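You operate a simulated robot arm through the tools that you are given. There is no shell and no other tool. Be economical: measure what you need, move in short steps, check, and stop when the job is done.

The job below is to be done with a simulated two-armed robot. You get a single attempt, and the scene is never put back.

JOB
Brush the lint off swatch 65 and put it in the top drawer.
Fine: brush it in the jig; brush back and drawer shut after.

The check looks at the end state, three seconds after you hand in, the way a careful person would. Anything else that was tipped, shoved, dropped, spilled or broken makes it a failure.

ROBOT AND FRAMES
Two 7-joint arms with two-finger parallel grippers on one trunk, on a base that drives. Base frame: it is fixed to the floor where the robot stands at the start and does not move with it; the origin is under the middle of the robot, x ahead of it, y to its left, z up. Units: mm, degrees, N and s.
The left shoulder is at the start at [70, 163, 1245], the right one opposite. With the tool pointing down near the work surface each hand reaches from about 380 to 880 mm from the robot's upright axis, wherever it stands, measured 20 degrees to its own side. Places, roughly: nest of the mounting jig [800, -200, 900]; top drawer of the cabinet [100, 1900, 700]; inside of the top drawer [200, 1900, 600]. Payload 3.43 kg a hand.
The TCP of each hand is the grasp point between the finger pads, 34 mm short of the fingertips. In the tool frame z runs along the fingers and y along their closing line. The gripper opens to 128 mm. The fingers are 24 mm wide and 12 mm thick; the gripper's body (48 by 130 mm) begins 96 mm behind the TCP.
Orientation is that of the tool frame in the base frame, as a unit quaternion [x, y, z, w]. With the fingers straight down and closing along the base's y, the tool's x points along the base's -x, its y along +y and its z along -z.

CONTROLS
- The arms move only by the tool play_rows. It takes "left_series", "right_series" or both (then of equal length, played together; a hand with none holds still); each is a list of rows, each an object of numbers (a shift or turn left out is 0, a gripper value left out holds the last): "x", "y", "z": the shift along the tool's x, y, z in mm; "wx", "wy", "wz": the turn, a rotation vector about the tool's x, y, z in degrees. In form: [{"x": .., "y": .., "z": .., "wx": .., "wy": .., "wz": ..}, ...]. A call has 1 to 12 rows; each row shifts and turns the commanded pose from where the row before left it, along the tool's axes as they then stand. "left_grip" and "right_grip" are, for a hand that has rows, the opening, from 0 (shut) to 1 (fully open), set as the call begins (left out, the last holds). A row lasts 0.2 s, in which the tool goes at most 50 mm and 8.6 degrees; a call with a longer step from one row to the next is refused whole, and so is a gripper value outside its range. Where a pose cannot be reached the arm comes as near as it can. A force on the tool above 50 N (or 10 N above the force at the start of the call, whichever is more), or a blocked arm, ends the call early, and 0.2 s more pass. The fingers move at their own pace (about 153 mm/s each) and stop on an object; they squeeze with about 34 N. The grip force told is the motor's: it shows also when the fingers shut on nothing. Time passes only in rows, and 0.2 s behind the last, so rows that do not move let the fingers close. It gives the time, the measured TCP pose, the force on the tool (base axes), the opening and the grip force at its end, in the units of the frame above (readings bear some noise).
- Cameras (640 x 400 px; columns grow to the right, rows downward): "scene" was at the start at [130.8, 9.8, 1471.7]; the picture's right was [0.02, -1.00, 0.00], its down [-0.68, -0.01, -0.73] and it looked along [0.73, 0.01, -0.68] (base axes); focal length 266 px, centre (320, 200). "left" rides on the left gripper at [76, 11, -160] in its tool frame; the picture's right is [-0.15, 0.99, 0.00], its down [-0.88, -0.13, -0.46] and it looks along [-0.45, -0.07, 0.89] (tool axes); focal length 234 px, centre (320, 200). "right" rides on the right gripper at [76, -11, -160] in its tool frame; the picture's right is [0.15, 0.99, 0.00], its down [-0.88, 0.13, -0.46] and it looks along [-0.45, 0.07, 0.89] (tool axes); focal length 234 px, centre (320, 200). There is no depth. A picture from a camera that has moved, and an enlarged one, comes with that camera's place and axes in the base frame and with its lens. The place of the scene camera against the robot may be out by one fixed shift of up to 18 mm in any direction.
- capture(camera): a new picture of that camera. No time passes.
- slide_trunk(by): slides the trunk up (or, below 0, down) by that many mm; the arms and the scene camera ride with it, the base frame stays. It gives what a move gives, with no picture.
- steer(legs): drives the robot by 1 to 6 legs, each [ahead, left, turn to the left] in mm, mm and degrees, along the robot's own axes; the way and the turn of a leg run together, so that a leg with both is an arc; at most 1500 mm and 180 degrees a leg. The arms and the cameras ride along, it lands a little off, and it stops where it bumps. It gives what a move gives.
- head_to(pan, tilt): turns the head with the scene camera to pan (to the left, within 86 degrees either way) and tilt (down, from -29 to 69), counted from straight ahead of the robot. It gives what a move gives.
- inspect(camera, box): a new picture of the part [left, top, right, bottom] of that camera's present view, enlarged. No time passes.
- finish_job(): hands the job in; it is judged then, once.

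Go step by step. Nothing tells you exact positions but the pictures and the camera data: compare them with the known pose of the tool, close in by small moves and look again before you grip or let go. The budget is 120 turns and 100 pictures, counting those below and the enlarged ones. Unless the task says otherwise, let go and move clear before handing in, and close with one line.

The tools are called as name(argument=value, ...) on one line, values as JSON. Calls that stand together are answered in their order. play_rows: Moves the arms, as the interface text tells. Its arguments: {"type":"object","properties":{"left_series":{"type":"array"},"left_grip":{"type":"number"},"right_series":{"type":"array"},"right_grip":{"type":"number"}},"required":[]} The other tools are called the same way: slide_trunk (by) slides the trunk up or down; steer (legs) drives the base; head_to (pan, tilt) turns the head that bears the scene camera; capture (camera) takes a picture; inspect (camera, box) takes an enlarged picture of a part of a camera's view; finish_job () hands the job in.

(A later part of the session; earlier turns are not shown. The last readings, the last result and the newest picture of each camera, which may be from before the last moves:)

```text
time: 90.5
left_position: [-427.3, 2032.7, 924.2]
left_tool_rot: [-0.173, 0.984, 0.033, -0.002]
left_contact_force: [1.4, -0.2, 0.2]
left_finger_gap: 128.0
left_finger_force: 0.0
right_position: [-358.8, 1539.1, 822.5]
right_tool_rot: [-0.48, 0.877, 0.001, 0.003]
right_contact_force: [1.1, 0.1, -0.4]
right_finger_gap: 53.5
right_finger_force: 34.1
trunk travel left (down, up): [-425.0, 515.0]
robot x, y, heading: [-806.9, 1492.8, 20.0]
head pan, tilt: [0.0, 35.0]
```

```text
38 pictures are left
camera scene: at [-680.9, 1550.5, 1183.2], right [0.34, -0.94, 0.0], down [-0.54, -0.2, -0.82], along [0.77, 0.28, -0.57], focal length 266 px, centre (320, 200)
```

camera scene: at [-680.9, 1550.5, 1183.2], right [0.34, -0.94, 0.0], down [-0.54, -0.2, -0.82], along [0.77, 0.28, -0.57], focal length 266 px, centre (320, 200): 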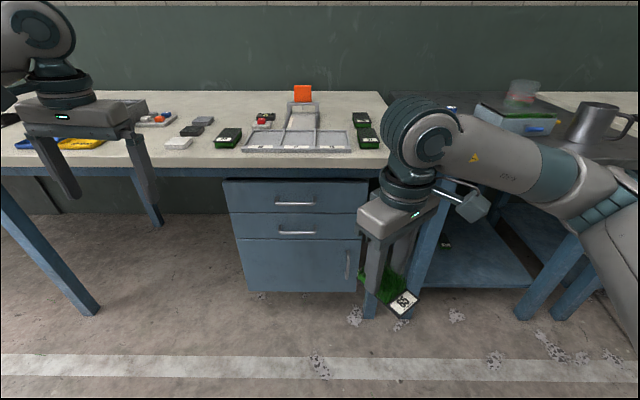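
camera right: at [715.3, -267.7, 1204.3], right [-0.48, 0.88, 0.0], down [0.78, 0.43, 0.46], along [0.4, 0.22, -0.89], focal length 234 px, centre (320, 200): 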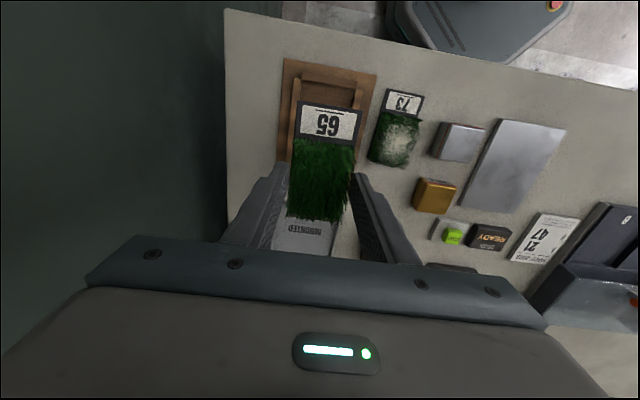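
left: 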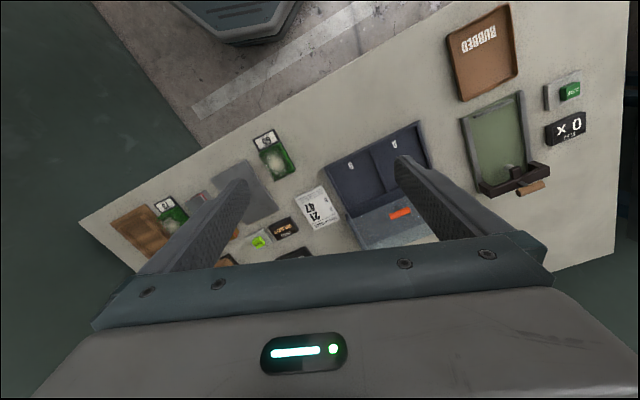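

The left hand needs to point forward horizontally with its fingers closing vertically. I'll pitch it up 90°, then roll it.

play_rows(left_series=[{"wy": -8.2}, {"wy": -8.2}, {"wy": -8.2}, {"wy": -8.2}, {"wy": -8.2}, {"wy": -8.2}, {"wy": -8.2}, {"wy": -8.2}, {"wy": -8.2}, {"wy": -8.2}, {"wy": -8}, {}])

play_rows(left_series=[{"wz": -8.2}, {"wz": -8.2}, {"wz": -8.2}, {"wz": -8.2}, {"wz": -8.2}, {"wz": -8.2}, {"wz": -8.2}, {"wz": -8.2}, {"wz": -8.2}, {"wz": -8.2}, {"wz": -8}, {}])

capture(camera="scene")

```text
time: 93.1
left_position: [-382.9, 2034.9, 938.0]
left_tool_rot: [-0.073, 0.731, 0.127, 0.666]
left_contact_force: [-0.9, 0.1, 0.6]
left_finger_gap: 128.0
left_finger_force: 0.0
left hand out of reach, approached as far as the arm can: row 8, 9, 10, 11
right_position: [-360.6, 1539.9, 824.6]
right_tool_rot: [-0.48, 0.877, 0.001, 0.003]
right_contact_force: [0.0, 1.0, 0.2]
right_finger_gap: 53.4
right_finger_force: 34.1
trunk travel left (down, up): [-425.0, 515.0]
robot x, y, heading: [-807.4, 1497.4, 19.8]
head pan, tilt: [0.0, 35.0]
```

```text
time: 95.7
left_position: [-399.7, 2063.1, 930.0]
left_tool_rot: [-0.563, 0.423, -0.389, 0.594]
left_contact_force: [-0.3, 0.4, -0.1]
left_finger_gap: 127.8
left_finger_force: 0.0
right_position: [-358.9, 1538.6, 823.5]
right_tool_rot: [-0.48, 0.877, 0.002, 0.004]
right_contact_force: [0.1, 0.1, 0.2]
right_finger_gap: 53.3
right_finger_force: 33.8
trunk travel left (down, up): [-425.0, 515.0]
robot x, y, heading: [-809.7, 1494.8, 20.1]
head pan, tilt: [0.0, 35.0]
```

```text
37 pictures are left
camera scene: at [-681.0, 1550.6, 1183.3], right [0.34, -0.94, 0.0], down [-0.54, -0.2, -0.82], along [0.77, 0.28, -0.57], focal length 266 px, centre (320, 200)
```

scene: 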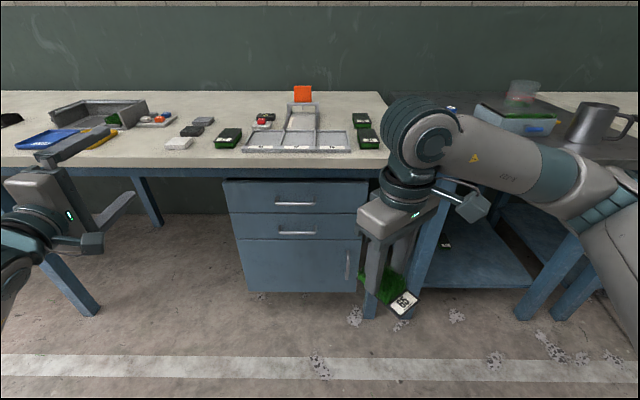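

The left hand now points straight at the cabinet with vertical closing. I'll bring the left hand towards the handle, and swing the right hand aside while aligning it.

play_rows(right_series=[{"wz": 7.5}, {"wz": 7.5}, {"wz": 7.5}, {"wz": 7.5}, {"wz": 7.4}, {"y": -30}, {"y": -40}, {"y": -40}, {"y": -40}, {"y": -30}, {}], left_series=[{}, {}, {}, {}, {"y": 15}, {"y": 35}, {"y": 35}, {"y": 35}, {"y": 35}, {"y": 30}, {}])

play_rows(left_grip=0.5, left_series=[{"x": 30, "z": 5}, {"x": 36, "z": 9}, {"x": 36, "z": 9}, {"x": 36, "z": 9}, {"x": 36, "z": 9}, {"x": 36, "z": 9}, {"x": 36, "z": 9}, {"x": 36, "z": 9}, {"x": 36, "z": 9}, {}])

capture(camera="scene")

capture(camera="left")

```text
time: 98.1
left_position: [-405.1, 2072.1, 744.2]
left_tool_rot: [-0.564, 0.424, -0.387, 0.594]
left_contact_force: [0.1, -0.7, -0.8]
left_finger_gap: 128.0
left_finger_force: 0.1
right_position: [-297.3, 1369.5, 821.4]
right_tool_rot: [-0.172, 0.985, 0.002, 0.002]
right_contact_force: [0.5, 0.4, -0.9]
right_finger_gap: 53.1
right_finger_force: 34.6
trunk travel left (down, up): [-425.0, 515.0]
robot x, y, heading: [-811.4, 1494.2, 20.0]
head pan, tilt: [0.0, 35.0]
```

```text
time: 99.5
left_position: [-315.5, 1958.0, 721.1]
left_tool_rot: [-0.521, 0.481, -0.317, 0.63]
left_contact_force: [0.6, -0.4, -0.3]
left_finger_gap: 64.1
left_finger_force: 0.2
left hand out of reach, approached as far as the arm can: row 6
right_position: [-297.3, 1370.0, 821.9]
right_tool_rot: [-0.174, 0.985, 0.003, 0.002]
right_contact_force: [-0.2, -0.1, -0.5]
right_finger_gap: 53.2
right_finger_force: 34.3
trunk travel left (down, up): [-425.0, 515.0]
robot x, y, heading: [-808.0, 1494.5, 19.8]
head pan, tilt: [0.0, 35.0]
stopped in row 6 (left hand): the arm was blocked; the commanded pose is now the measured one
```

```text
36 pictures are left
camera scene: at [-680.9, 1550.3, 1183.3], right [0.34, -0.94, 0.0], down [-0.54, -0.19, -0.82], along [0.77, 0.28, -0.57], focal length 266 px, centre (320, 200)
```

scene: 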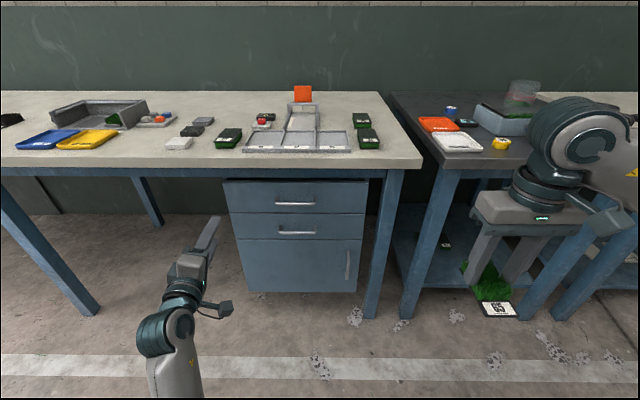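

```text
35 pictures are left
camera left: at [-440.1, 1836.1, 692.4], right [-0.15, 0.39, -0.91], down [-0.71, 0.6, 0.37], along [0.69, 0.7, 0.18], focal length 234 px, centre (320, 200)
```

left: 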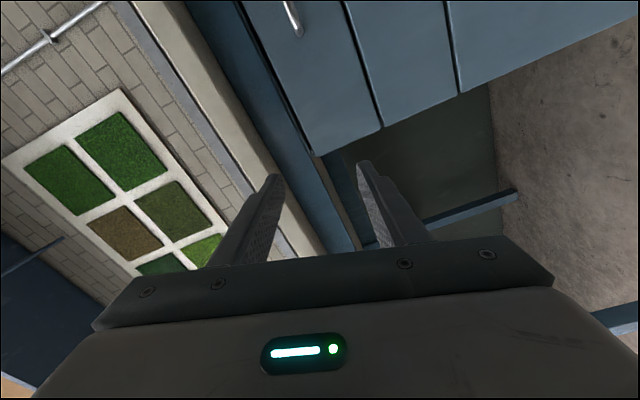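

The left arm ran out of joint range crossing inward. I'll drive the robot to the right instead, so the handle lies in front of the left shoulder.

steer(legs=[[0, -200, 0]])

```text
time: 101.1
left_position: [-246.7, 1767.7, 721.9]
left_tool_rot: [-0.521, 0.481, -0.316, 0.63]
left_contact_force: [0.9, -0.6, 1.0]
left_finger_gap: 64.1
left_finger_force: 0.1
right_position: [-228.7, 1181.7, 822.5]
right_tool_rot: [-0.174, 0.985, 0.003, 0.002]
right_contact_force: [-0.5, -0.1, 0.4]
right_finger_gap: 53.2
right_finger_force: 34.9
trunk travel left (down, up): [-425.0, 515.0]
robot x, y, heading: [-740.1, 1306.9, 19.9]
head pan, tilt: [0.0, 35.0]
```

play_rows(left_series=[{"wz": -8}, {"wz": -8}, {}])

capture(camera="left")

head_to(pan=20, tilt=35)

capture(camera="scene")

```text
time: 101.9
left_position: [-252.3, 1773.6, 718.2]
left_tool_rot: [-0.581, 0.414, -0.39, 0.582]
left_contact_force: [0.1, 0.1, 0.3]
left_finger_gap: 63.9
left_finger_force: 0.0
right_position: [-228.8, 1181.1, 822.1]
right_tool_rot: [-0.173, 0.985, 0.002, 0.002]
right_contact_force: [-0.7, -0.7, 0.1]
right_finger_gap: 53.1
right_finger_force: 34.0
trunk travel left (down, up): [-425.0, 515.0]
robot x, y, heading: [-741.4, 1308.9, 20.1]
head pan, tilt: [0.0, 35.0]
```

```text
34 pictures are left
camera left: at [-374.9, 1648.3, 707.0], right [-0.08, 0.16, -0.98], down [-0.73, 0.66, 0.17], along [0.68, 0.73, 0.06], focal length 234 px, centre (320, 200)
```

left: 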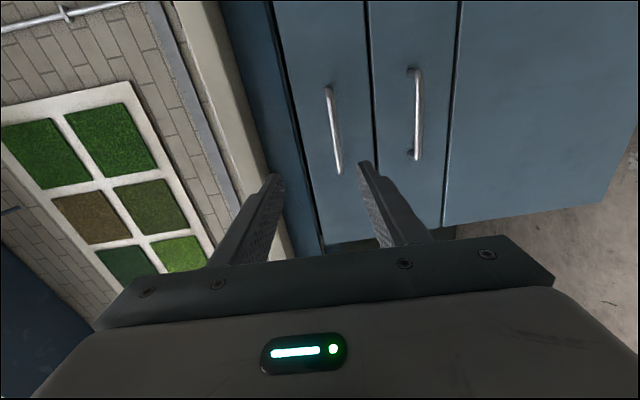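

```text
time: 102.7
left_position: [-252.2, 1774.6, 718.8]
left_tool_rot: [-0.58, 0.414, -0.389, 0.584]
left_contact_force: [0.0, 0.6, 0.3]
left_finger_gap: 63.7
left_finger_force: 0.1
right_position: [-228.9, 1182.2, 821.8]
right_tool_rot: [-0.174, 0.985, 0.002, 0.002]
right_contact_force: [-0.8, -0.2, -0.5]
right_finger_gap: 53.2
right_finger_force: 33.8
trunk travel left (down, up): [-425.0, 515.0]
robot x, y, heading: [-738.4, 1306.0, 20.1]
head pan, tilt: [20.0, 35.0]
```

```text
33 pictures are left
camera scene: at [-627.9, 1388.4, 1183.3], right [0.64, -0.77, 0.0], down [-0.44, -0.37, -0.82], along [0.63, 0.53, -0.57], focal length 266 px, centre (320, 200)
```

scene: 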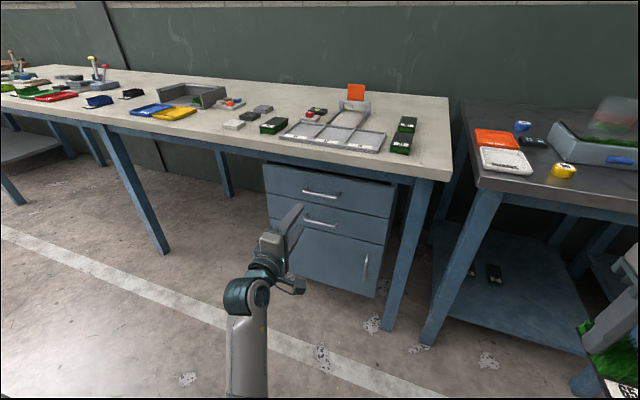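

The top handle shows at z≈693 in the left wrist view. I'll move down and nearer, then look again to triangulate its depth.

play_rows(left_series=[{"x": 4, "y": 8, "z": 20}, {"x": 4, "y": 8, "z": 20}, {"x": 4, "y": 9, "z": 20}, {"z": 10}, {}])

capture(camera="left")

```text
time: 103.9
left_position: [-183.9, 1789.1, 689.7]
left_tool_rot: [-0.582, 0.413, -0.389, 0.583]
left_contact_force: [0.5, 0.1, 0.1]
left_finger_gap: 63.9
left_finger_force: 0.0
right_position: [-228.8, 1181.3, 822.6]
right_tool_rot: [-0.173, 0.985, 0.002, 0.003]
right_contact_force: [-1.0, 0.5, 0.8]
right_finger_gap: 53.5
right_finger_force: 34.4
trunk travel left (down, up): [-425.0, 515.0]
robot x, y, heading: [-740.5, 1306.0, 20.0]
head pan, tilt: [20.0, 35.0]
```

```text
32 pictures are left
camera left: at [-305.9, 1662.1, 680.0], right [-0.08, 0.16, -0.98], down [-0.74, 0.66, 0.16], along [0.67, 0.74, 0.06], focal length 234 px, centre (320, 200)
```

left: 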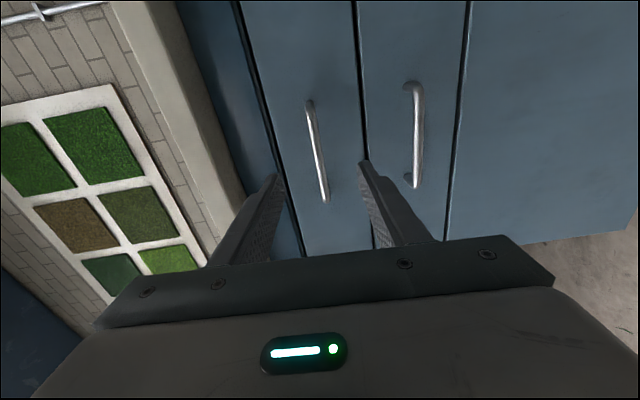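

The handle bar is triangulated at n≈538 mm along the cabinet normal, z≈691, which is straight ahead of the fingers. I'll advance 85 mm so the bar sits between the pads.

play_rows(left_series=[{"y": -1, "z": 25}, {"y": -1, "z": 25}, {"y": -1, "z": 20}, {"z": 15}, {}])

capture(camera="left")

```text
time: 105.1
left_position: [-98.3, 1815.9, 699.9]
left_tool_rot: [0.582, -0.405, 0.399, -0.581]
left_contact_force: [-0.1, -0.7, -0.6]
left_finger_gap: 64.1
left_finger_force: 0.1
right_position: [-229.4, 1181.2, 821.5]
right_tool_rot: [-0.174, 0.985, 0.002, 0.002]
right_contact_force: [-1.1, -0.4, 0.5]
right_finger_gap: 53.4
right_finger_force: 34.1
trunk travel left (down, up): [-425.0, 515.0]
robot x, y, heading: [-742.7, 1307.0, 19.8]
head pan, tilt: [20.0, 35.0]
```

```text
31 pictures are left
camera left: at [-220.6, 1688.6, 690.7], right [-0.06, 0.14, -0.99], down [-0.74, 0.66, 0.14], along [0.67, 0.74, 0.07], focal length 234 px, centre (320, 200)
```

left: 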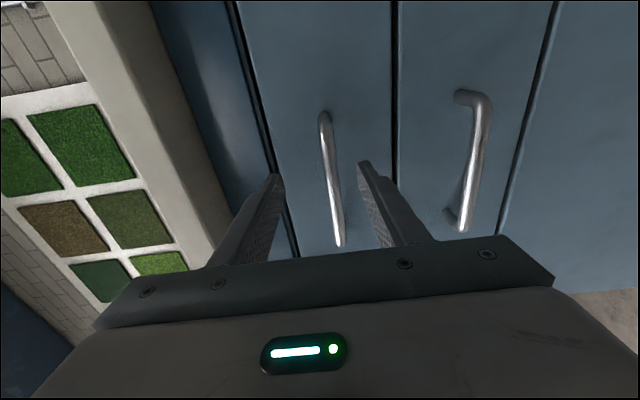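

The bar lies between the fingers, about 8 mm below centre. I'll shift down and close.

play_rows(left_series=[{"y": 4}, {"y": 4}, {}])

play_rows(left_grip=0.0, left_series=[{}, {}, {}])

capture(camera="left")

```text
time: 105.9
left_position: [-97.1, 1812.2, 689.4]
left_tool_rot: [0.583, -0.405, 0.4, -0.579]
left_contact_force: [-0.5, -0.5, -0.1]
left_finger_gap: 64.2
left_finger_force: 0.0
right_position: [-228.7, 1181.3, 822.6]
right_tool_rot: [-0.175, 0.985, 0.002, 0.002]
right_contact_force: [0.6, 0.0, -1.2]
right_finger_gap: 53.3
right_finger_force: 33.7
trunk travel left (down, up): [-425.0, 515.0]
robot x, y, heading: [-738.9, 1304.9, 20.5]
head pan, tilt: [20.0, 35.0]
```

```text
time: 106.7
left_position: [-97.6, 1811.4, 689.7]
left_tool_rot: [0.583, -0.406, 0.401, -0.579]
left_contact_force: [-4.6, -6.8, -1.8]
left_finger_gap: 11.6
left_finger_force: 45.0
right_position: [-228.8, 1180.5, 821.1]
right_tool_rot: [-0.174, 0.985, 0.003, 0.002]
right_contact_force: [1.1, -0.4, -0.4]
right_finger_gap: 53.3
right_finger_force: 34.5
trunk travel left (down, up): [-425.0, 515.0]
robot x, y, heading: [-742.7, 1306.7, 19.9]
head pan, tilt: [20.0, 35.0]
```

```text
30 pictures are left
camera left: at [-220.8, 1684.7, 681.1], right [-0.06, 0.14, -0.99], down [-0.73, 0.66, 0.14], along [0.68, 0.73, 0.06], focal length 234 px, centre (320, 200)
```

left: 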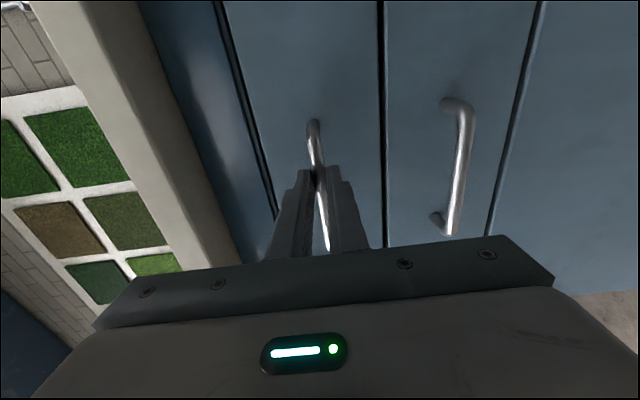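

The bar is gripped (11.6 mm gap). I'll pull straight back.

play_rows(left_series=[{"z": -8}, {"z": -15}, {"z": -20}, {"z": -20}, {"z": -20}, {"z": -20}, {}])

capture(camera="scene")

```text
time: 108.3
left_position: [-195.2, 1780.0, 690.4]
left_tool_rot: [0.582, -0.409, 0.395, -0.581]
left_contact_force: [7.7, -21.5, -17.8]
left_finger_gap: 12.1
left_finger_force: 45.1
right_position: [-228.5, 1181.4, 821.2]
right_tool_rot: [-0.174, 0.985, 0.002, 0.001]
right_contact_force: [0.2, 0.6, 0.0]
right_finger_gap: 53.1
right_finger_force: 34.1
trunk travel left (down, up): [-425.0, 515.0]
robot x, y, heading: [-738.4, 1304.5, 20.2]
head pan, tilt: [20.0, 35.0]
```

```text
29 pictures are left
camera scene: at [-625.6, 1388.4, 1183.1], right [0.64, -0.77, 0.0], down [-0.44, -0.37, -0.82], along [0.63, 0.53, -0.57], focal length 266 px, centre (320, 200)
```

scene: 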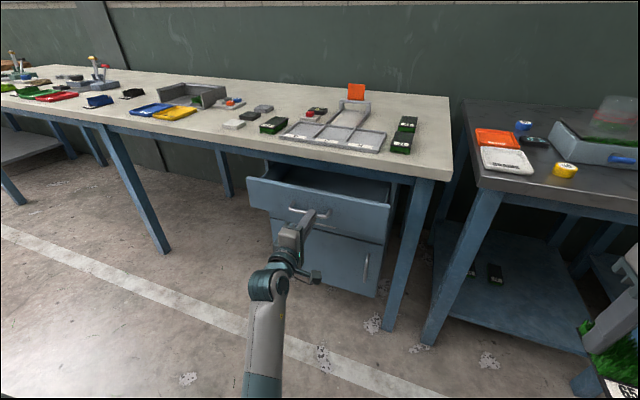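

The drawer is opening. I'll relax the sideways force and keep pulling.

play_rows(left_series=[{"x": 2.5, "y": 1.5, "z": -15}, {"x": 2, "y": 1, "z": -20}, {"x": 0.7, "z": -20}, {"x": 0.7, "z": -20}, {"x": 0.7, "z": -20}, {"x": 0.7, "z": -20}, {"x": 0.7, "z": -20}, {}])

capture(camera="scene")

```text
time: 110.1
left_position: [-321.6, 1726.9, 690.9]
left_tool_rot: [-0.583, 0.403, -0.398, 0.583]
left_contact_force: [-10.5, 33.8, -1.1]
left_finger_gap: 11.7
left_finger_force: 45.6
right_position: [-229.5, 1183.1, 822.1]
right_tool_rot: [-0.174, 0.985, 0.001, 0.003]
right_contact_force: [-0.6, 0.2, -0.1]
right_finger_gap: 53.6
right_finger_force: 33.9
trunk travel left (down, up): [-425.0, 515.0]
robot x, y, heading: [-742.8, 1308.8, 20.0]
head pan, tilt: [20.0, 35.0]
```

```text
28 pictures are left
camera scene: at [-628.9, 1391.9, 1183.4], right [0.64, -0.77, 0.0], down [-0.44, -0.37, -0.82], along [0.63, 0.52, -0.57], focal length 266 px, centre (320, 200)
```

scene: 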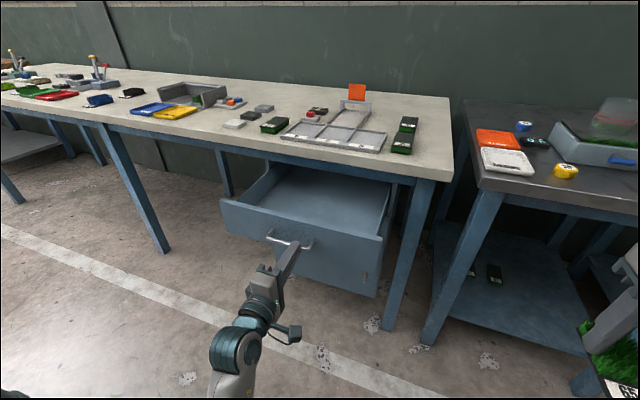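

The drawer is open about 240 mm. I'll relax the side force, release the handle and back the left hand off.

play_rows(left_series=[{"x": -3}, {}])

play_rows(left_grip=0.45, left_series=[{}, {}, {"z": -15}, {"z": -20}, {"z": -25}, {}])

capture(camera="scene")

```text
time: 110.7
left_position: [-320.7, 1727.6, 690.7]
left_tool_rot: [0.584, -0.402, 0.4, -0.581]
left_contact_force: [-12.1, 32.1, 6.8]
left_finger_gap: 11.7
left_finger_force: 44.7
right_position: [-230.9, 1182.7, 823.3]
right_tool_rot: [-0.174, 0.985, 0.001, 0.003]
right_contact_force: [0.0, 0.0, 0.5]
right_finger_gap: 53.4
right_finger_force: 33.7
trunk travel left (down, up): [-425.0, 515.0]
robot x, y, heading: [-742.3, 1306.2, 19.9]
head pan, tilt: [20.0, 35.0]
```

```text
time: 112.1
left_position: [-351.1, 1711.7, 702.4]
left_tool_rot: [-0.57, 0.394, -0.409, 0.593]
left_contact_force: [-0.1, 1.1, -0.4]
left_finger_gap: 57.9
left_finger_force: 0.1
left hand out of reach, approached as far as the arm can: row 5
right_position: [-217.8, 1183.0, 813.6]
right_tool_rot: [-0.173, 0.985, 0.003, -0.006]
right_contact_force: [0.4, -0.5, 1.1]
right_finger_gap: 53.5
right_finger_force: 34.3
trunk travel left (down, up): [-425.0, 515.0]
robot x, y, heading: [-740.1, 1303.2, 20.0]
head pan, tilt: [20.0, 35.0]
```

```text
27 pictures are left
camera scene: at [-612.3, 1391.6, 1180.1], right [0.64, -0.77, -0.01], down [-0.45, -0.37, -0.81], along [0.62, 0.52, -0.58], focal length 266 px, centre (320, 200)
```

scene: 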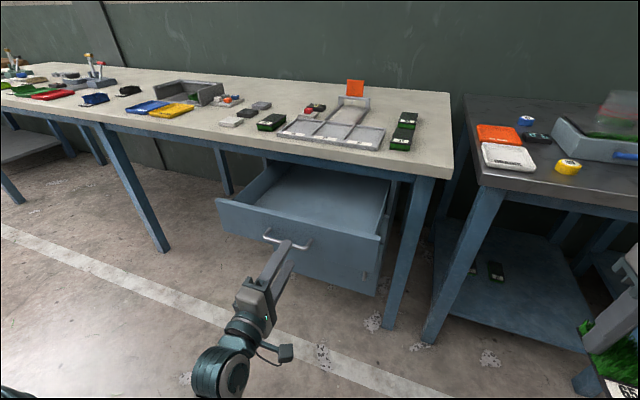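

The left arm is folded to its limit, so I'll drive back 120 mm to clear the handle.

steer(legs=[[-120, 0, 0]])

play_rows(left_series=[{"x": -20, "z": 10}, {"x": -30, "z": 10}, {"x": -30, "z": 10}, {"x": -30}, {"x": -30}, {"x": -30}, {"x": -30}, {}])

capture(camera="scene")

```text
time: 113.3
left_position: [-462.5, 1670.2, 700.6]
left_tool_rot: [-0.571, 0.395, -0.409, 0.592]
left_contact_force: [1.0, 0.5, 0.8]
left_finger_gap: 57.7
left_finger_force: 0.1
right_position: [-330.9, 1144.1, 815.2]
right_tool_rot: [-0.173, 0.985, 0.002, -0.006]
right_contact_force: [-0.4, -0.3, 0.6]
right_finger_gap: 53.6
right_finger_force: 34.1
trunk travel left (down, up): [-425.0, 515.0]
robot x, y, heading: [-852.2, 1265.4, 20.0]
head pan, tilt: [20.0, 35.0]
```

```text
time: 115.2
left_position: [-515.9, 1866.2, 710.1]
left_tool_rot: [-0.566, 0.392, -0.414, 0.596]
left_contact_force: [-0.2, -0.4, -0.2]
left_finger_gap: 57.7
left_finger_force: 0.1
right_position: [-341.6, 1140.7, 823.0]
right_tool_rot: [-0.173, 0.985, 0.002, 0.002]
right_contact_force: [0.9, -0.1, -0.1]
right_finger_gap: 53.5
right_finger_force: 33.7
trunk travel left (down, up): [-425.0, 515.0]
robot x, y, heading: [-854.9, 1266.2, 20.1]
head pan, tilt: [20.0, 35.0]
```

```text
26 pictures are left
camera scene: at [-740.1, 1347.6, 1183.3], right [0.64, -0.77, 0.0], down [-0.44, -0.37, -0.82], along [0.63, 0.53, -0.57], focal length 266 px, centre (320, 200)
```

scene: 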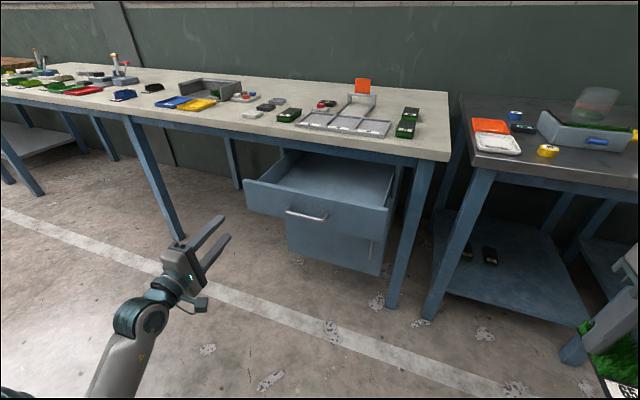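

The drawer is open and the left hand is clear. I'll raise the swatch, then drive left and forward so the right hand can reach into the drawer.

play_rows(right_series=[{"z": -30}, {"z": -40}, {"z": -40}, {"z": -40}, {}])

steer(legs=[[0, 370, 0], [130, 0, 0]])

head_to(pan=-10, tilt=45)

capture(camera="scene")

```text
time: 116.3
left_position: [-515.9, 1865.9, 709.7]
left_tool_rot: [-0.566, 0.392, -0.413, 0.597]
left_contact_force: [-0.2, -0.4, 0.3]
left_finger_gap: 57.6
left_finger_force: 0.0
right_position: [-343.0, 1139.9, 972.6]
right_tool_rot: [-0.173, 0.985, 0.004, 0.002]
right_contact_force: [0.7, -1.0, -0.1]
right_finger_gap: 53.2
right_finger_force: 33.9
trunk travel left (down, up): [-425.0, 515.0]
robot x, y, heading: [-852.8, 1270.8, 20.0]
head pan, tilt: [20.0, 35.0]
```

```text
time: 119.6
left_position: [-518.6, 2256.9, 710.0]
left_tool_rot: [-0.567, 0.391, -0.412, 0.596]
left_contact_force: [-0.1, 0.5, 0.3]
left_finger_gap: 57.8
left_finger_force: 0.1
right_position: [-346.6, 1532.2, 972.6]
right_tool_rot: [-0.173, 0.985, 0.002, 0.001]
right_contact_force: [0.5, -0.6, -0.6]
right_finger_gap: 53.3
right_finger_force: 33.9
trunk travel left (down, up): [-425.0, 515.0]
robot x, y, heading: [-858.5, 1657.4, 20.2]
head pan, tilt: [20.0, 35.0]
```

```text
time: 120.5
left_position: [-520.2, 2256.4, 709.4]
left_tool_rot: [-0.566, 0.391, -0.412, 0.597]
left_contact_force: [-0.7, 0.2, 0.5]
left_finger_gap: 57.4
left_finger_force: 0.1
right_position: [-347.2, 1532.3, 971.4]
right_tool_rot: [-0.173, 0.985, 0.003, 0.003]
right_contact_force: [0.0, -0.3, 0.9]
right_finger_gap: 53.2
right_finger_force: 33.4
trunk travel left (down, up): [-425.0, 515.0]
robot x, y, heading: [-851.4, 1654.5, 19.8]
head pan, tilt: [-10.0, 45.0]
```

```text
25 pictures are left
camera scene: at [-732.6, 1696.4, 1168.5], right [0.17, -0.98, 0.0], down [-0.7, -0.12, -0.71], along [0.7, 0.12, -0.71], focal length 266 px, centre (320, 200)
```

scene: 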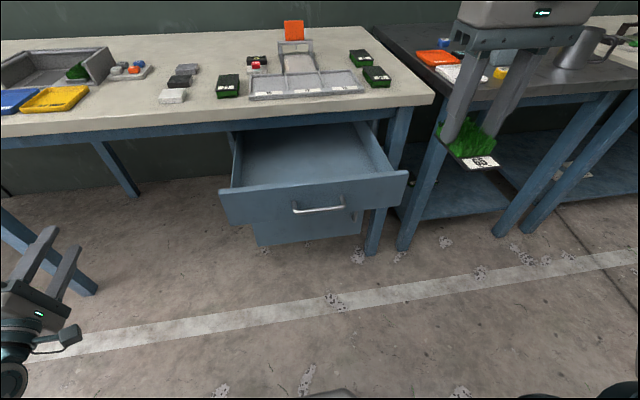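

Now I'll move the right hand over the open drawer at n≈432, t≈1735.

play_rows(right_series=[{"x": -20, "y": 15}, {"x": -30, "y": 22}, {"x": -30, "y": 23}, {"x": -30, "y": 23}, {"x": -31, "y": 23}, {"x": -31, "y": 23}, {"x": -31, "y": 24}, {"x": -31, "y": 23}, {}])

capture(camera="right")

capture(camera="scene")

```text
time: 122.5
left_position: [-519.3, 2256.5, 711.1]
left_tool_rot: [-0.566, 0.391, -0.412, 0.597]
left_contact_force: [0.1, 0.6, 0.4]
left_finger_gap: 57.5
left_finger_force: 0.1
right_position: [-188.4, 1776.6, 972.5]
right_tool_rot: [-0.173, 0.985, 0.003, 0.002]
right_contact_force: [-0.1, 0.1, -1.0]
right_finger_gap: 53.4
right_finger_force: 34.1
trunk travel left (down, up): [-425.0, 515.0]
robot x, y, heading: [-857.8, 1653.6, 20.3]
head pan, tilt: [-10.0, 45.0]
```

```text
24 pictures are left
camera right: at [-255.5, 1739.3, 1132.6], right [-0.48, 0.88, 0.0], down [0.78, 0.42, 0.46], along [0.4, 0.22, -0.89], focal length 234 px, centre (320, 200)
```

right: 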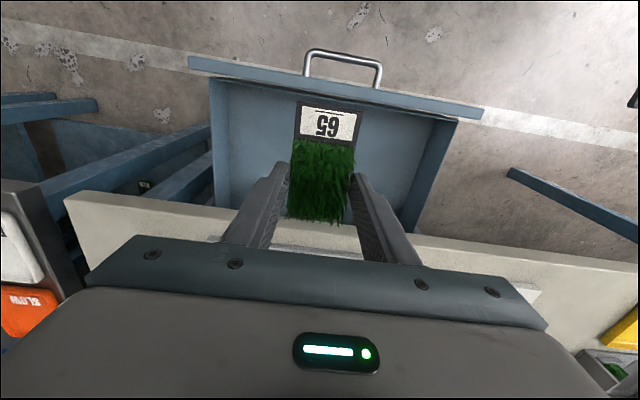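

```text
23 pictures are left
camera scene: at [-732.6, 1695.8, 1168.5], right [0.17, -0.98, 0.0], down [-0.7, -0.12, -0.71], along [0.7, 0.12, -0.71], focal length 266 px, centre (320, 200)
```

scene: 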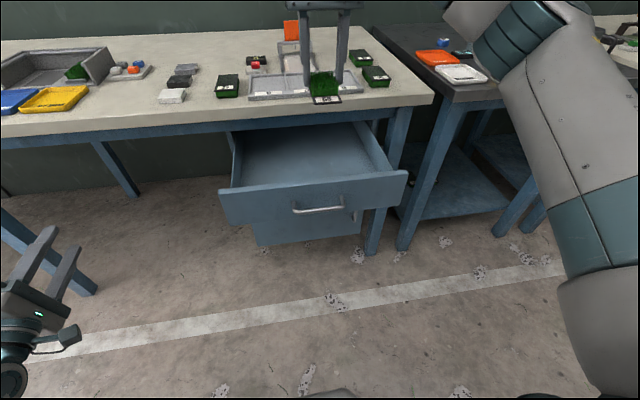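

The swatch is over the drawer opening. I'll shift 20 mm deeper and go down in stages.

play_rows(right_series=[{"x": -20}, {"z": 35}, {"z": 35}, {"z": 35}, {"z": 35}, {"z": 25}, {}])

capture(camera="right")

inspect(camera="scene", box=[210, 60, 420, 230])

```text
time: 124.1
left_position: [-520.2, 2258.0, 710.6]
left_tool_rot: [-0.567, 0.391, -0.413, 0.596]
left_contact_force: [-0.6, 1.1, -0.1]
left_finger_gap: 57.7
left_finger_force: 0.0
right_position: [-170.2, 1784.3, 808.0]
right_tool_rot: [-0.173, 0.985, 0.003, 0.002]
right_contact_force: [0.3, -0.2, -0.6]
right_finger_gap: 53.3
right_finger_force: 33.8
trunk travel left (down, up): [-425.0, 515.0]
robot x, y, heading: [-852.8, 1659.9, 19.9]
head pan, tilt: [-10.0, 45.0]
```

```text
22 pictures are left
camera right: at [-237.1, 1747.8, 967.8], right [-0.48, 0.88, 0.0], down [0.78, 0.42, 0.46], along [0.4, 0.22, -0.89], focal length 234 px, centre (320, 200)
```

right: 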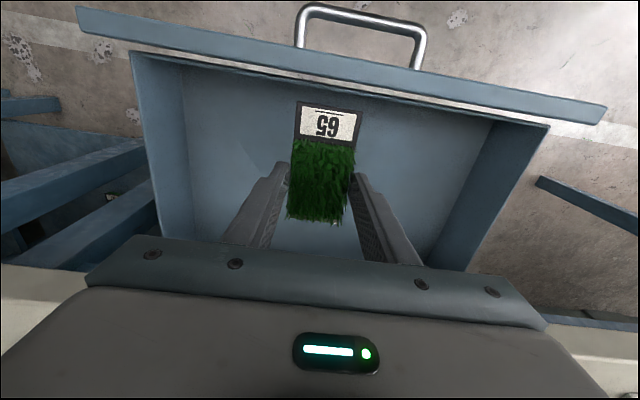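

```text
2.35 times, centred on (315, 145) of scene
camera zoom: at [-732.7, 1696.5, 1168.5], right [0.17, -0.98, 0.0], down [-0.7, -0.12, -0.71], along [0.7, 0.12, -0.71], focal length 627 px, centre (332, 329)
```

zoom: 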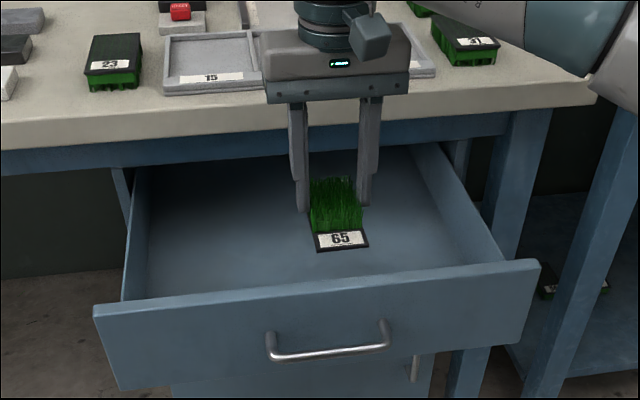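

Good: the drawer is empty and the swatch fits comfortably. I'll continue downward.

play_rows(right_series=[{"z": 30}, {"z": 30}, {"z": 20}, {"z": 10}, {}])

play_rows(right_series=[{"z": 5}, {"z": 5}, {"z": 3}, {}])

inspect(camera="scene", box=[270, 90, 370, 190])

```text
time: 125.3
left_position: [-520.0, 2257.4, 710.2]
left_tool_rot: [-0.567, 0.391, -0.412, 0.597]
left_contact_force: [0.1, 0.2, -0.3]
left_finger_gap: 57.5
left_finger_force: 0.1
right_position: [-167.1, 1785.6, 718.2]
right_tool_rot: [-0.173, 0.985, 0.002, 0.003]
right_contact_force: [0.3, 0.4, 0.4]
right_finger_gap: 53.3
right_finger_force: 33.9
trunk travel left (down, up): [-425.0, 515.0]
robot x, y, heading: [-860.2, 1655.6, 20.1]
head pan, tilt: [-10.0, 45.0]
```

```text
time: 126.3
left_position: [-520.6, 2256.8, 710.2]
left_tool_rot: [-0.567, 0.391, -0.413, 0.596]
left_contact_force: [-0.3, 0.2, 0.3]
left_finger_gap: 57.6
left_finger_force: 0.0
right_position: [-168.6, 1785.2, 705.1]
right_tool_rot: [-0.173, 0.985, 0.002, 0.002]
right_contact_force: [0.2, -0.9, -1.1]
right_finger_gap: 53.1
right_finger_force: 33.4
trunk travel left (down, up): [-425.0, 515.0]
robot x, y, heading: [-858.5, 1655.3, 20.0]
head pan, tilt: [-10.0, 45.0]
```

```text
4.00 times, centred on (320, 140) of scene
camera zoom: at [-732.5, 1696.5, 1168.5], right [0.17, -0.98, 0.0], down [-0.7, -0.12, -0.71], along [0.7, 0.12, -0.71], focal length 1066 px, centre (320, 440)
```

zoom: 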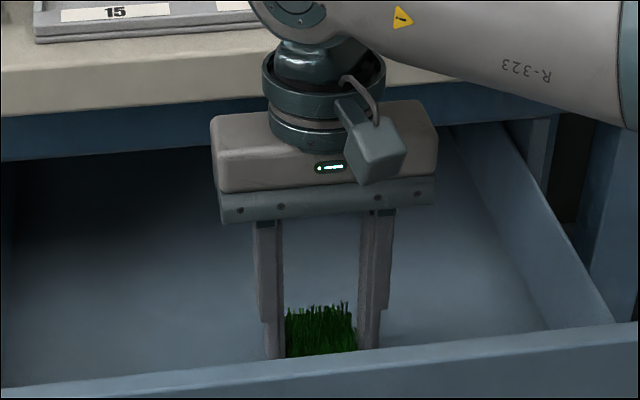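

play_rows(right_series=[{"z": 3}, {"z": 3}, {}])

play_rows(right_series=[{"z": 3}, {"z": 2}, {}])

play_rows(right_series=[{"z": 3}, {"z": 2}, {}])

capture(camera="right")

```text
time: 127.1
left_position: [-520.2, 2257.8, 710.8]
left_tool_rot: [-0.566, 0.391, -0.412, 0.597]
left_contact_force: [0.5, 0.3, 0.7]
left_finger_gap: 57.4
left_finger_force: 0.1
right_position: [-168.0, 1785.9, 700.4]
right_tool_rot: [-0.174, 0.985, 0.002, 0.002]
right_contact_force: [-0.6, 0.1, 0.2]
right_finger_gap: 53.3
right_finger_force: 33.6
trunk travel left (down, up): [-425.0, 515.0]
robot x, y, heading: [-857.9, 1658.9, 20.0]
head pan, tilt: [-10.0, 45.0]
```

```text
time: 127.9
left_position: [-519.3, 2257.1, 709.9]
left_tool_rot: [-0.567, 0.391, -0.412, 0.596]
left_contact_force: [-0.4, -1.2, 0.3]
left_finger_gap: 57.5
left_finger_force: 0.0
right_position: [-168.9, 1784.6, 694.1]
right_tool_rot: [-0.173, 0.985, 0.002, 0.002]
right_contact_force: [1.1, 0.0, 0.6]
right_finger_gap: 53.4
right_finger_force: 34.5
trunk travel left (down, up): [-425.0, 515.0]
robot x, y, heading: [-859.4, 1657.9, 19.9]
head pan, tilt: [-10.0, 45.0]
```

```text
time: 128.7
left_position: [-520.2, 2256.9, 710.6]
left_tool_rot: [-0.566, 0.39, -0.413, 0.597]
left_contact_force: [-0.1, 0.3, -0.2]
left_finger_gap: 57.5
left_finger_force: 0.0
right_position: [-167.5, 1786.2, 690.0]
right_tool_rot: [-0.175, 0.985, 0.003, 0.003]
right_contact_force: [-0.4, 0.0, -0.5]
right_finger_gap: 52.8
right_finger_force: 34.1
trunk travel left (down, up): [-425.0, 515.0]
robot x, y, heading: [-862.1, 1657.6, 20.0]
head pan, tilt: [-10.0, 45.0]
```

```text
19 pictures are left
camera right: at [-235.3, 1748.9, 848.7], right [-0.48, 0.88, 0.0], down [0.78, 0.42, 0.46], along [0.4, 0.22, -0.89], focal length 234 px, centre (320, 200)
```

right: 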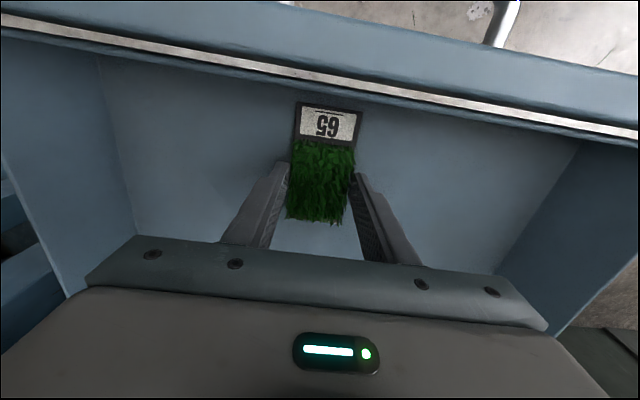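

play_rows(right_series=[{"z": 3}, {"z": 3}, {}])

play_rows(right_series=[{"z": 3}, {"z": 3}, {}])

play_rows(right_series=[{"z": 3}, {"z": 3}, {}])

inspect(camera="right", box=[240, 80, 400, 240])

```text
time: 129.5
left_position: [-521.3, 2256.4, 711.2]
left_tool_rot: [-0.566, 0.391, -0.413, 0.597]
left_contact_force: [0.5, 0.2, -0.7]
left_finger_gap: 57.6
left_finger_force: 0.1
right_position: [-168.5, 1785.4, 686.5]
right_tool_rot: [-0.173, 0.985, 0.003, 0.004]
right_contact_force: [0.7, -0.6, 20.5]
right_finger_gap: 53.3
right_finger_force: 33.4
trunk travel left (down, up): [-425.0, 515.0]
robot x, y, heading: [-856.7, 1657.4, 20.0]
head pan, tilt: [-10.0, 45.0]
```

```text
time: 130.3
left_position: [-522.9, 2256.3, 711.1]
left_tool_rot: [-0.566, 0.39, -0.414, 0.597]
left_contact_force: [-0.2, -0.3, 0.7]
left_finger_gap: 57.4
left_finger_force: 0.0
right_position: [-169.0, 1784.3, 680.1]
right_tool_rot: [-0.173, 0.985, 0.003, 0.004]
right_contact_force: [0.5, -0.4, 27.4]
right_finger_gap: 53.6
right_finger_force: 34.4
trunk travel left (down, up): [-425.0, 515.0]
robot x, y, heading: [-859.0, 1655.6, 19.9]
head pan, tilt: [-10.0, 45.0]
```

```text
time: 131.1
left_position: [-522.3, 2256.3, 711.3]
left_tool_rot: [-0.565, 0.39, -0.414, 0.597]
left_contact_force: [-1.3, -0.4, 0.3]
left_finger_gap: 57.6
left_finger_force: 0.0
right_position: [-169.1, 1787.1, 677.2]
right_tool_rot: [-0.174, 0.985, 0.002, 0.005]
right_contact_force: [-0.5, 0.4, 36.9]
right_finger_gap: 53.0
right_finger_force: 33.7
trunk travel left (down, up): [-425.0, 515.0]
robot x, y, heading: [-857.3, 1654.4, 19.9]
head pan, tilt: [-10.0, 45.0]
```

```text
2.50 times, centred on (320, 160) of right
camera zoom: at [-237.6, 1748.3, 834.7], right [-0.48, 0.88, 0.0], down [0.78, 0.42, 0.47], along [0.41, 0.22, -0.88], focal length 585 px, centre (320, 300)
```

zoom: 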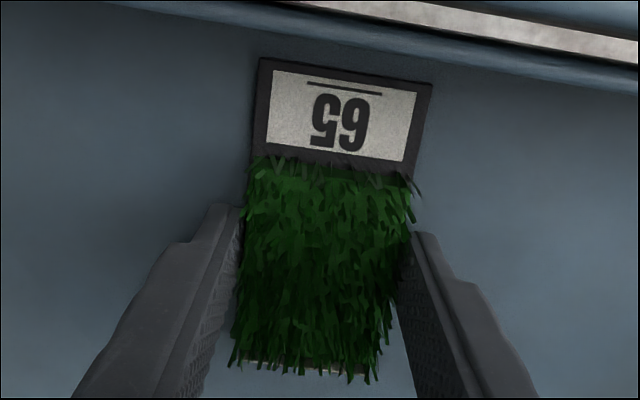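

The swatch is on the drawer floor. I'll ease off, open the fingers and rise.

play_rows(right_series=[{"z": -5}, {}])

play_rows(right_grip=0.6, right_series=[{}, {}, {"z": -20}, {"z": -35}, {"z": -35}, {"z": -35}, {"z": -35}, {"z": -35}, {"z": -35}, {}])

capture(camera="right")

capture(camera="scene")

```text
time: 131.7
left_position: [-520.4, 2256.4, 710.6]
left_tool_rot: [-0.567, 0.391, -0.413, 0.596]
left_contact_force: [-0.8, -0.5, 0.7]
left_finger_gap: 57.7
left_finger_force: 0.1
right_position: [-169.6, 1785.5, 676.2]
right_tool_rot: [-0.174, 0.985, 0.001, 0.002]
right_contact_force: [-1.0, 0.7, 13.3]
right_finger_gap: 53.1
right_finger_force: 34.3
trunk travel left (down, up): [-425.0, 515.0]
robot x, y, heading: [-857.2, 1656.0, 20.1]
head pan, tilt: [-10.0, 45.0]
```

```text
time: 133.9
left_position: [-518.9, 2255.8, 710.1]
left_tool_rot: [-0.566, 0.392, -0.412, 0.597]
left_contact_force: [-0.7, 0.6, -0.2]
left_finger_gap: 57.7
left_finger_force: 0.0
right_position: [-169.0, 1783.8, 907.4]
right_tool_rot: [-0.174, 0.985, 0.003, 0.001]
right_contact_force: [0.2, 0.6, -1.4]
right_finger_gap: 77.0
right_finger_force: 0.1
trunk travel left (down, up): [-425.0, 515.0]
robot x, y, heading: [-856.8, 1658.5, 20.1]
head pan, tilt: [-10.0, 45.0]
```

```text
17 pictures are left
camera right: at [-236.4, 1747.1, 1066.4], right [-0.48, 0.88, 0.0], down [0.78, 0.42, 0.46], along [0.4, 0.22, -0.89], focal length 234 px, centre (320, 200)
```

right: 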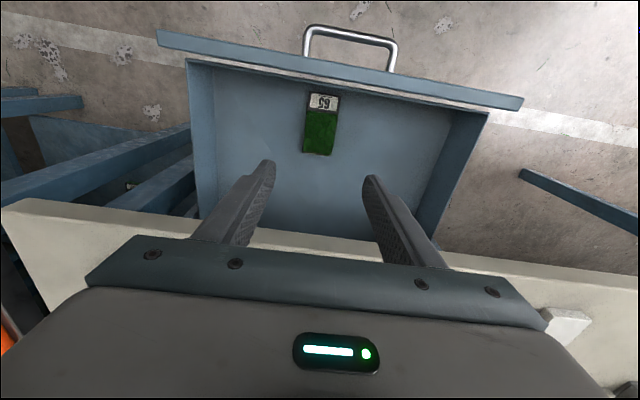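

```text
16 pictures are left
camera scene: at [-732.3, 1696.4, 1168.4], right [0.17, -0.98, 0.0], down [-0.7, -0.12, -0.71], along [0.7, 0.12, -0.71], focal length 266 px, centre (320, 200)
```

scene: 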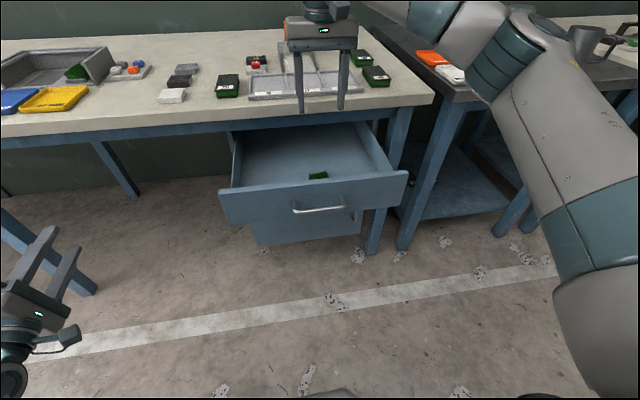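

Swatch 65 lies flat in the drawer. I'll withdraw the right hand the way it came, drive back and right, and close the drawer with the left hand.

play_rows(right_series=[{"z": -30}, {"z": -35}, {"x": 30, "y": -23}, {"x": 31, "y": -23}, {"x": 31, "y": -23}, {"x": 31, "y": -23}, {"x": 31, "y": -23}, {"x": 31, "y": -23}, {"x": 31, "y": -23}, {"x": 30, "y": -15}, {}], left_series=[{}, {}, {}, {}, {}, {}, {}, {}, {}, {}, {}], left_grip=0.0)

steer(legs=[[-130, 0, 0], [0, -370, 0]])

head_to(pan=20, tilt=38)

capture(camera="scene")

```text
time: 136.3
left_position: [-520.5, 2256.6, 709.9]
left_tool_rot: [-0.567, 0.391, -0.413, 0.596]
left_contact_force: [0.0, -1.3, 0.6]
left_finger_gap: 0.0
left_finger_force: 32.8
right_position: [-341.0, 1534.6, 970.5]
right_tool_rot: [-0.174, 0.985, 0.002, 0.002]
right_contact_force: [0.2, -0.4, -0.1]
right_finger_gap: 76.8
right_finger_force: 0.0
trunk travel left (down, up): [-425.0, 515.0]
robot x, y, heading: [-857.1, 1655.5, 19.9]
head pan, tilt: [-10.0, 45.0]
```

```text
time: 139.6
left_position: [-517.5, 1866.5, 710.1]
left_tool_rot: [-0.567, 0.391, -0.411, 0.597]
left_contact_force: [-0.1, -0.4, 0.2]
left_finger_gap: 0.0
left_finger_force: 33.6
right_position: [-336.9, 1145.2, 970.5]
right_tool_rot: [-0.174, 0.985, 0.003, 0.002]
right_contact_force: [0.1, -0.8, -0.1]
right_finger_gap: 77.1
right_finger_force: 0.1
trunk travel left (down, up): [-425.0, 515.0]
robot x, y, heading: [-851.7, 1267.5, 20.0]
head pan, tilt: [-10.0, 45.0]
```

```text
time: 140.5
left_position: [-518.1, 1866.9, 710.3]
left_tool_rot: [-0.566, 0.391, -0.412, 0.597]
left_contact_force: [-1.7, -0.7, 0.3]
left_finger_gap: 0.0
left_finger_force: 33.2
right_position: [-336.7, 1145.0, 970.4]
right_tool_rot: [-0.175, 0.985, 0.002, 0.002]
right_contact_force: [0.2, -0.6, 0.0]
right_finger_gap: 76.9
right_finger_force: 0.1
trunk travel left (down, up): [-425.0, 515.0]
robot x, y, heading: [-856.2, 1265.4, 20.0]
head pan, tilt: [20.0, 38.0]
```

```text
15 pictures are left
camera scene: at [-742.8, 1348.2, 1178.7], right [0.64, -0.77, 0.0], down [-0.47, -0.4, -0.79], along [0.6, 0.51, -0.62], focal length 266 px, centre (320, 200)
```

scene: 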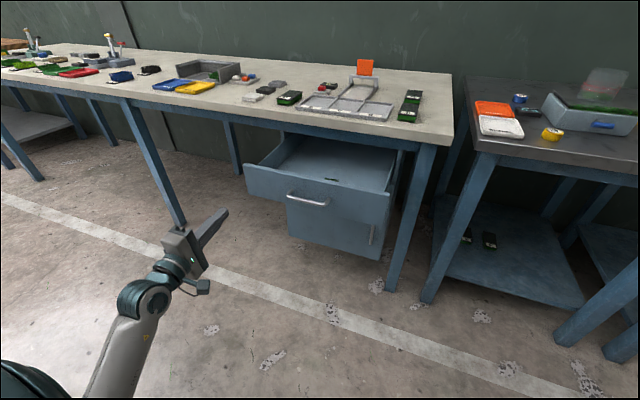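

play_rows(left_series=[{"x": 25, "y": -4, "wx": -1}, {"x": 32, "y": -4, "wx": -1}, {"x": 32, "y": -4, "wx": -1}, {"x": 32}, {"x": 32}, {"x": 32}, {}])

capture(camera="left")

```text
time: 142.1
left_position: [-452.9, 1694.2, 722.0]
left_tool_rot: [0.582, -0.401, 0.402, -0.582]
left_contact_force: [-0.1, 0.1, -0.1]
left_finger_gap: 0.0
left_finger_force: 32.9
right_position: [-337.9, 1146.6, 969.0]
right_tool_rot: [-0.174, 0.985, 0.002, 0.002]
right_contact_force: [-0.3, -0.2, -0.7]
right_finger_gap: 77.1
right_finger_force: 0.1
trunk travel left (down, up): [-425.0, 515.0]
robot x, y, heading: [-854.0, 1268.1, 20.3]
head pan, tilt: [20.0, 38.0]
```

```text
14 pictures are left
camera left: at [-574.5, 1567.3, 711.1], right [-0.05, 0.14, -0.99], down [-0.74, 0.66, 0.13], along [0.67, 0.74, 0.07], focal length 234 px, centre (320, 200)
```

left: 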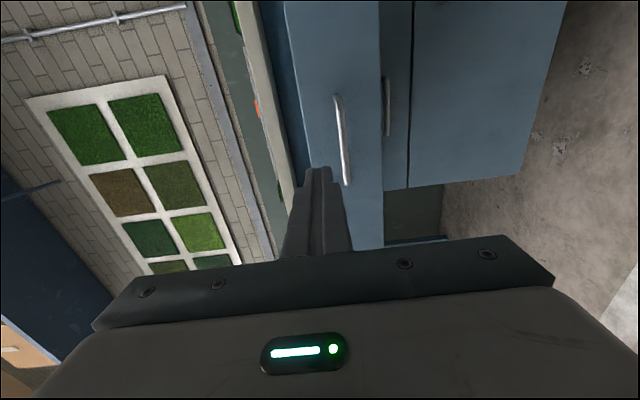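

Lined up above the handle bar at z=722, t≈1747. I'll drive ahead 110 mm and then check before pushing.

steer(legs=[[110, 0, 0]])

capture(camera="left")

```text
time: 143.3
left_position: [-348.5, 1731.5, 720.2]
left_tool_rot: [0.583, -0.402, 0.4, -0.582]
left_contact_force: [0.0, -0.1, -0.1]
left_finger_gap: 0.0
left_finger_force: 32.9
right_position: [-232.1, 1182.5, 970.0]
right_tool_rot: [-0.173, 0.985, 0.002, 0.002]
right_contact_force: [0.1, 0.5, 0.1]
right_finger_gap: 76.7
right_finger_force: 0.0
trunk travel left (down, up): [-425.0, 515.0]
robot x, y, heading: [-749.9, 1304.9, 19.8]
head pan, tilt: [20.0, 38.0]
```

```text
13 pictures are left
camera left: at [-469.9, 1604.9, 710.6], right [-0.05, 0.14, -0.99], down [-0.74, 0.66, 0.13], along [0.67, 0.74, 0.07], focal length 234 px, centre (320, 200)
```

left: 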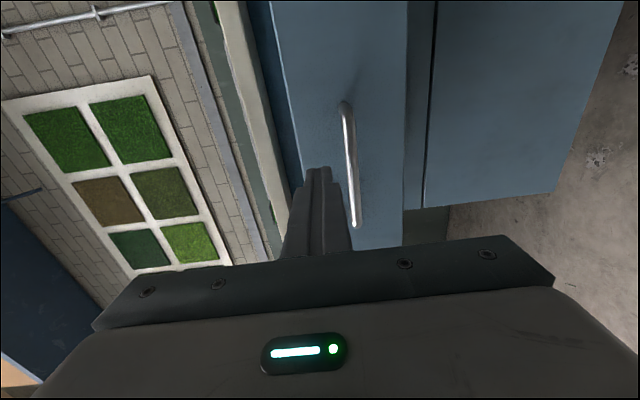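

play_rows(left_series=[{"z": 12}, {"z": 12}, {"z": 10}, {"z": 8}, {}])

capture(camera="left")

```text
time: 144.5
left_position: [-309.9, 1746.0, 721.4]
left_tool_rot: [-0.582, 0.402, -0.401, 0.582]
left_contact_force: [0.1, -0.6, -0.3]
left_finger_gap: 0.3
left_finger_force: 33.2
right_position: [-234.0, 1182.1, 970.3]
right_tool_rot: [-0.173, 0.985, 0.002, 0.002]
right_contact_force: [-0.2, -0.5, 0.1]
right_finger_gap: 76.7
right_finger_force: 0.1
trunk travel left (down, up): [-425.0, 515.0]
robot x, y, heading: [-750.8, 1302.4, 20.2]
head pan, tilt: [20.0, 38.0]
```

```text
12 pictures are left
camera left: at [-431.3, 1619.4, 711.1], right [-0.05, 0.14, -0.99], down [-0.74, 0.66, 0.13], along [0.67, 0.74, 0.07], focal length 234 px, centre (320, 200)
```

left: 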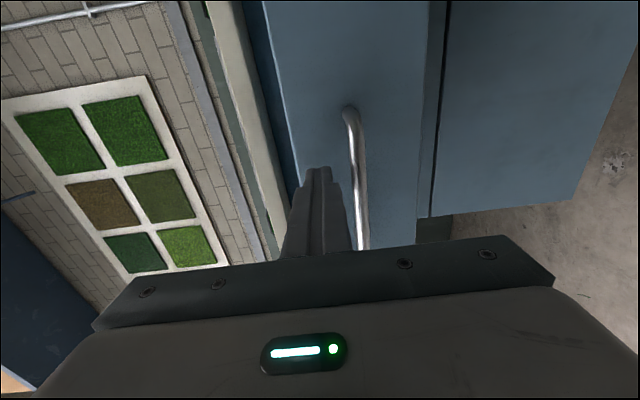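

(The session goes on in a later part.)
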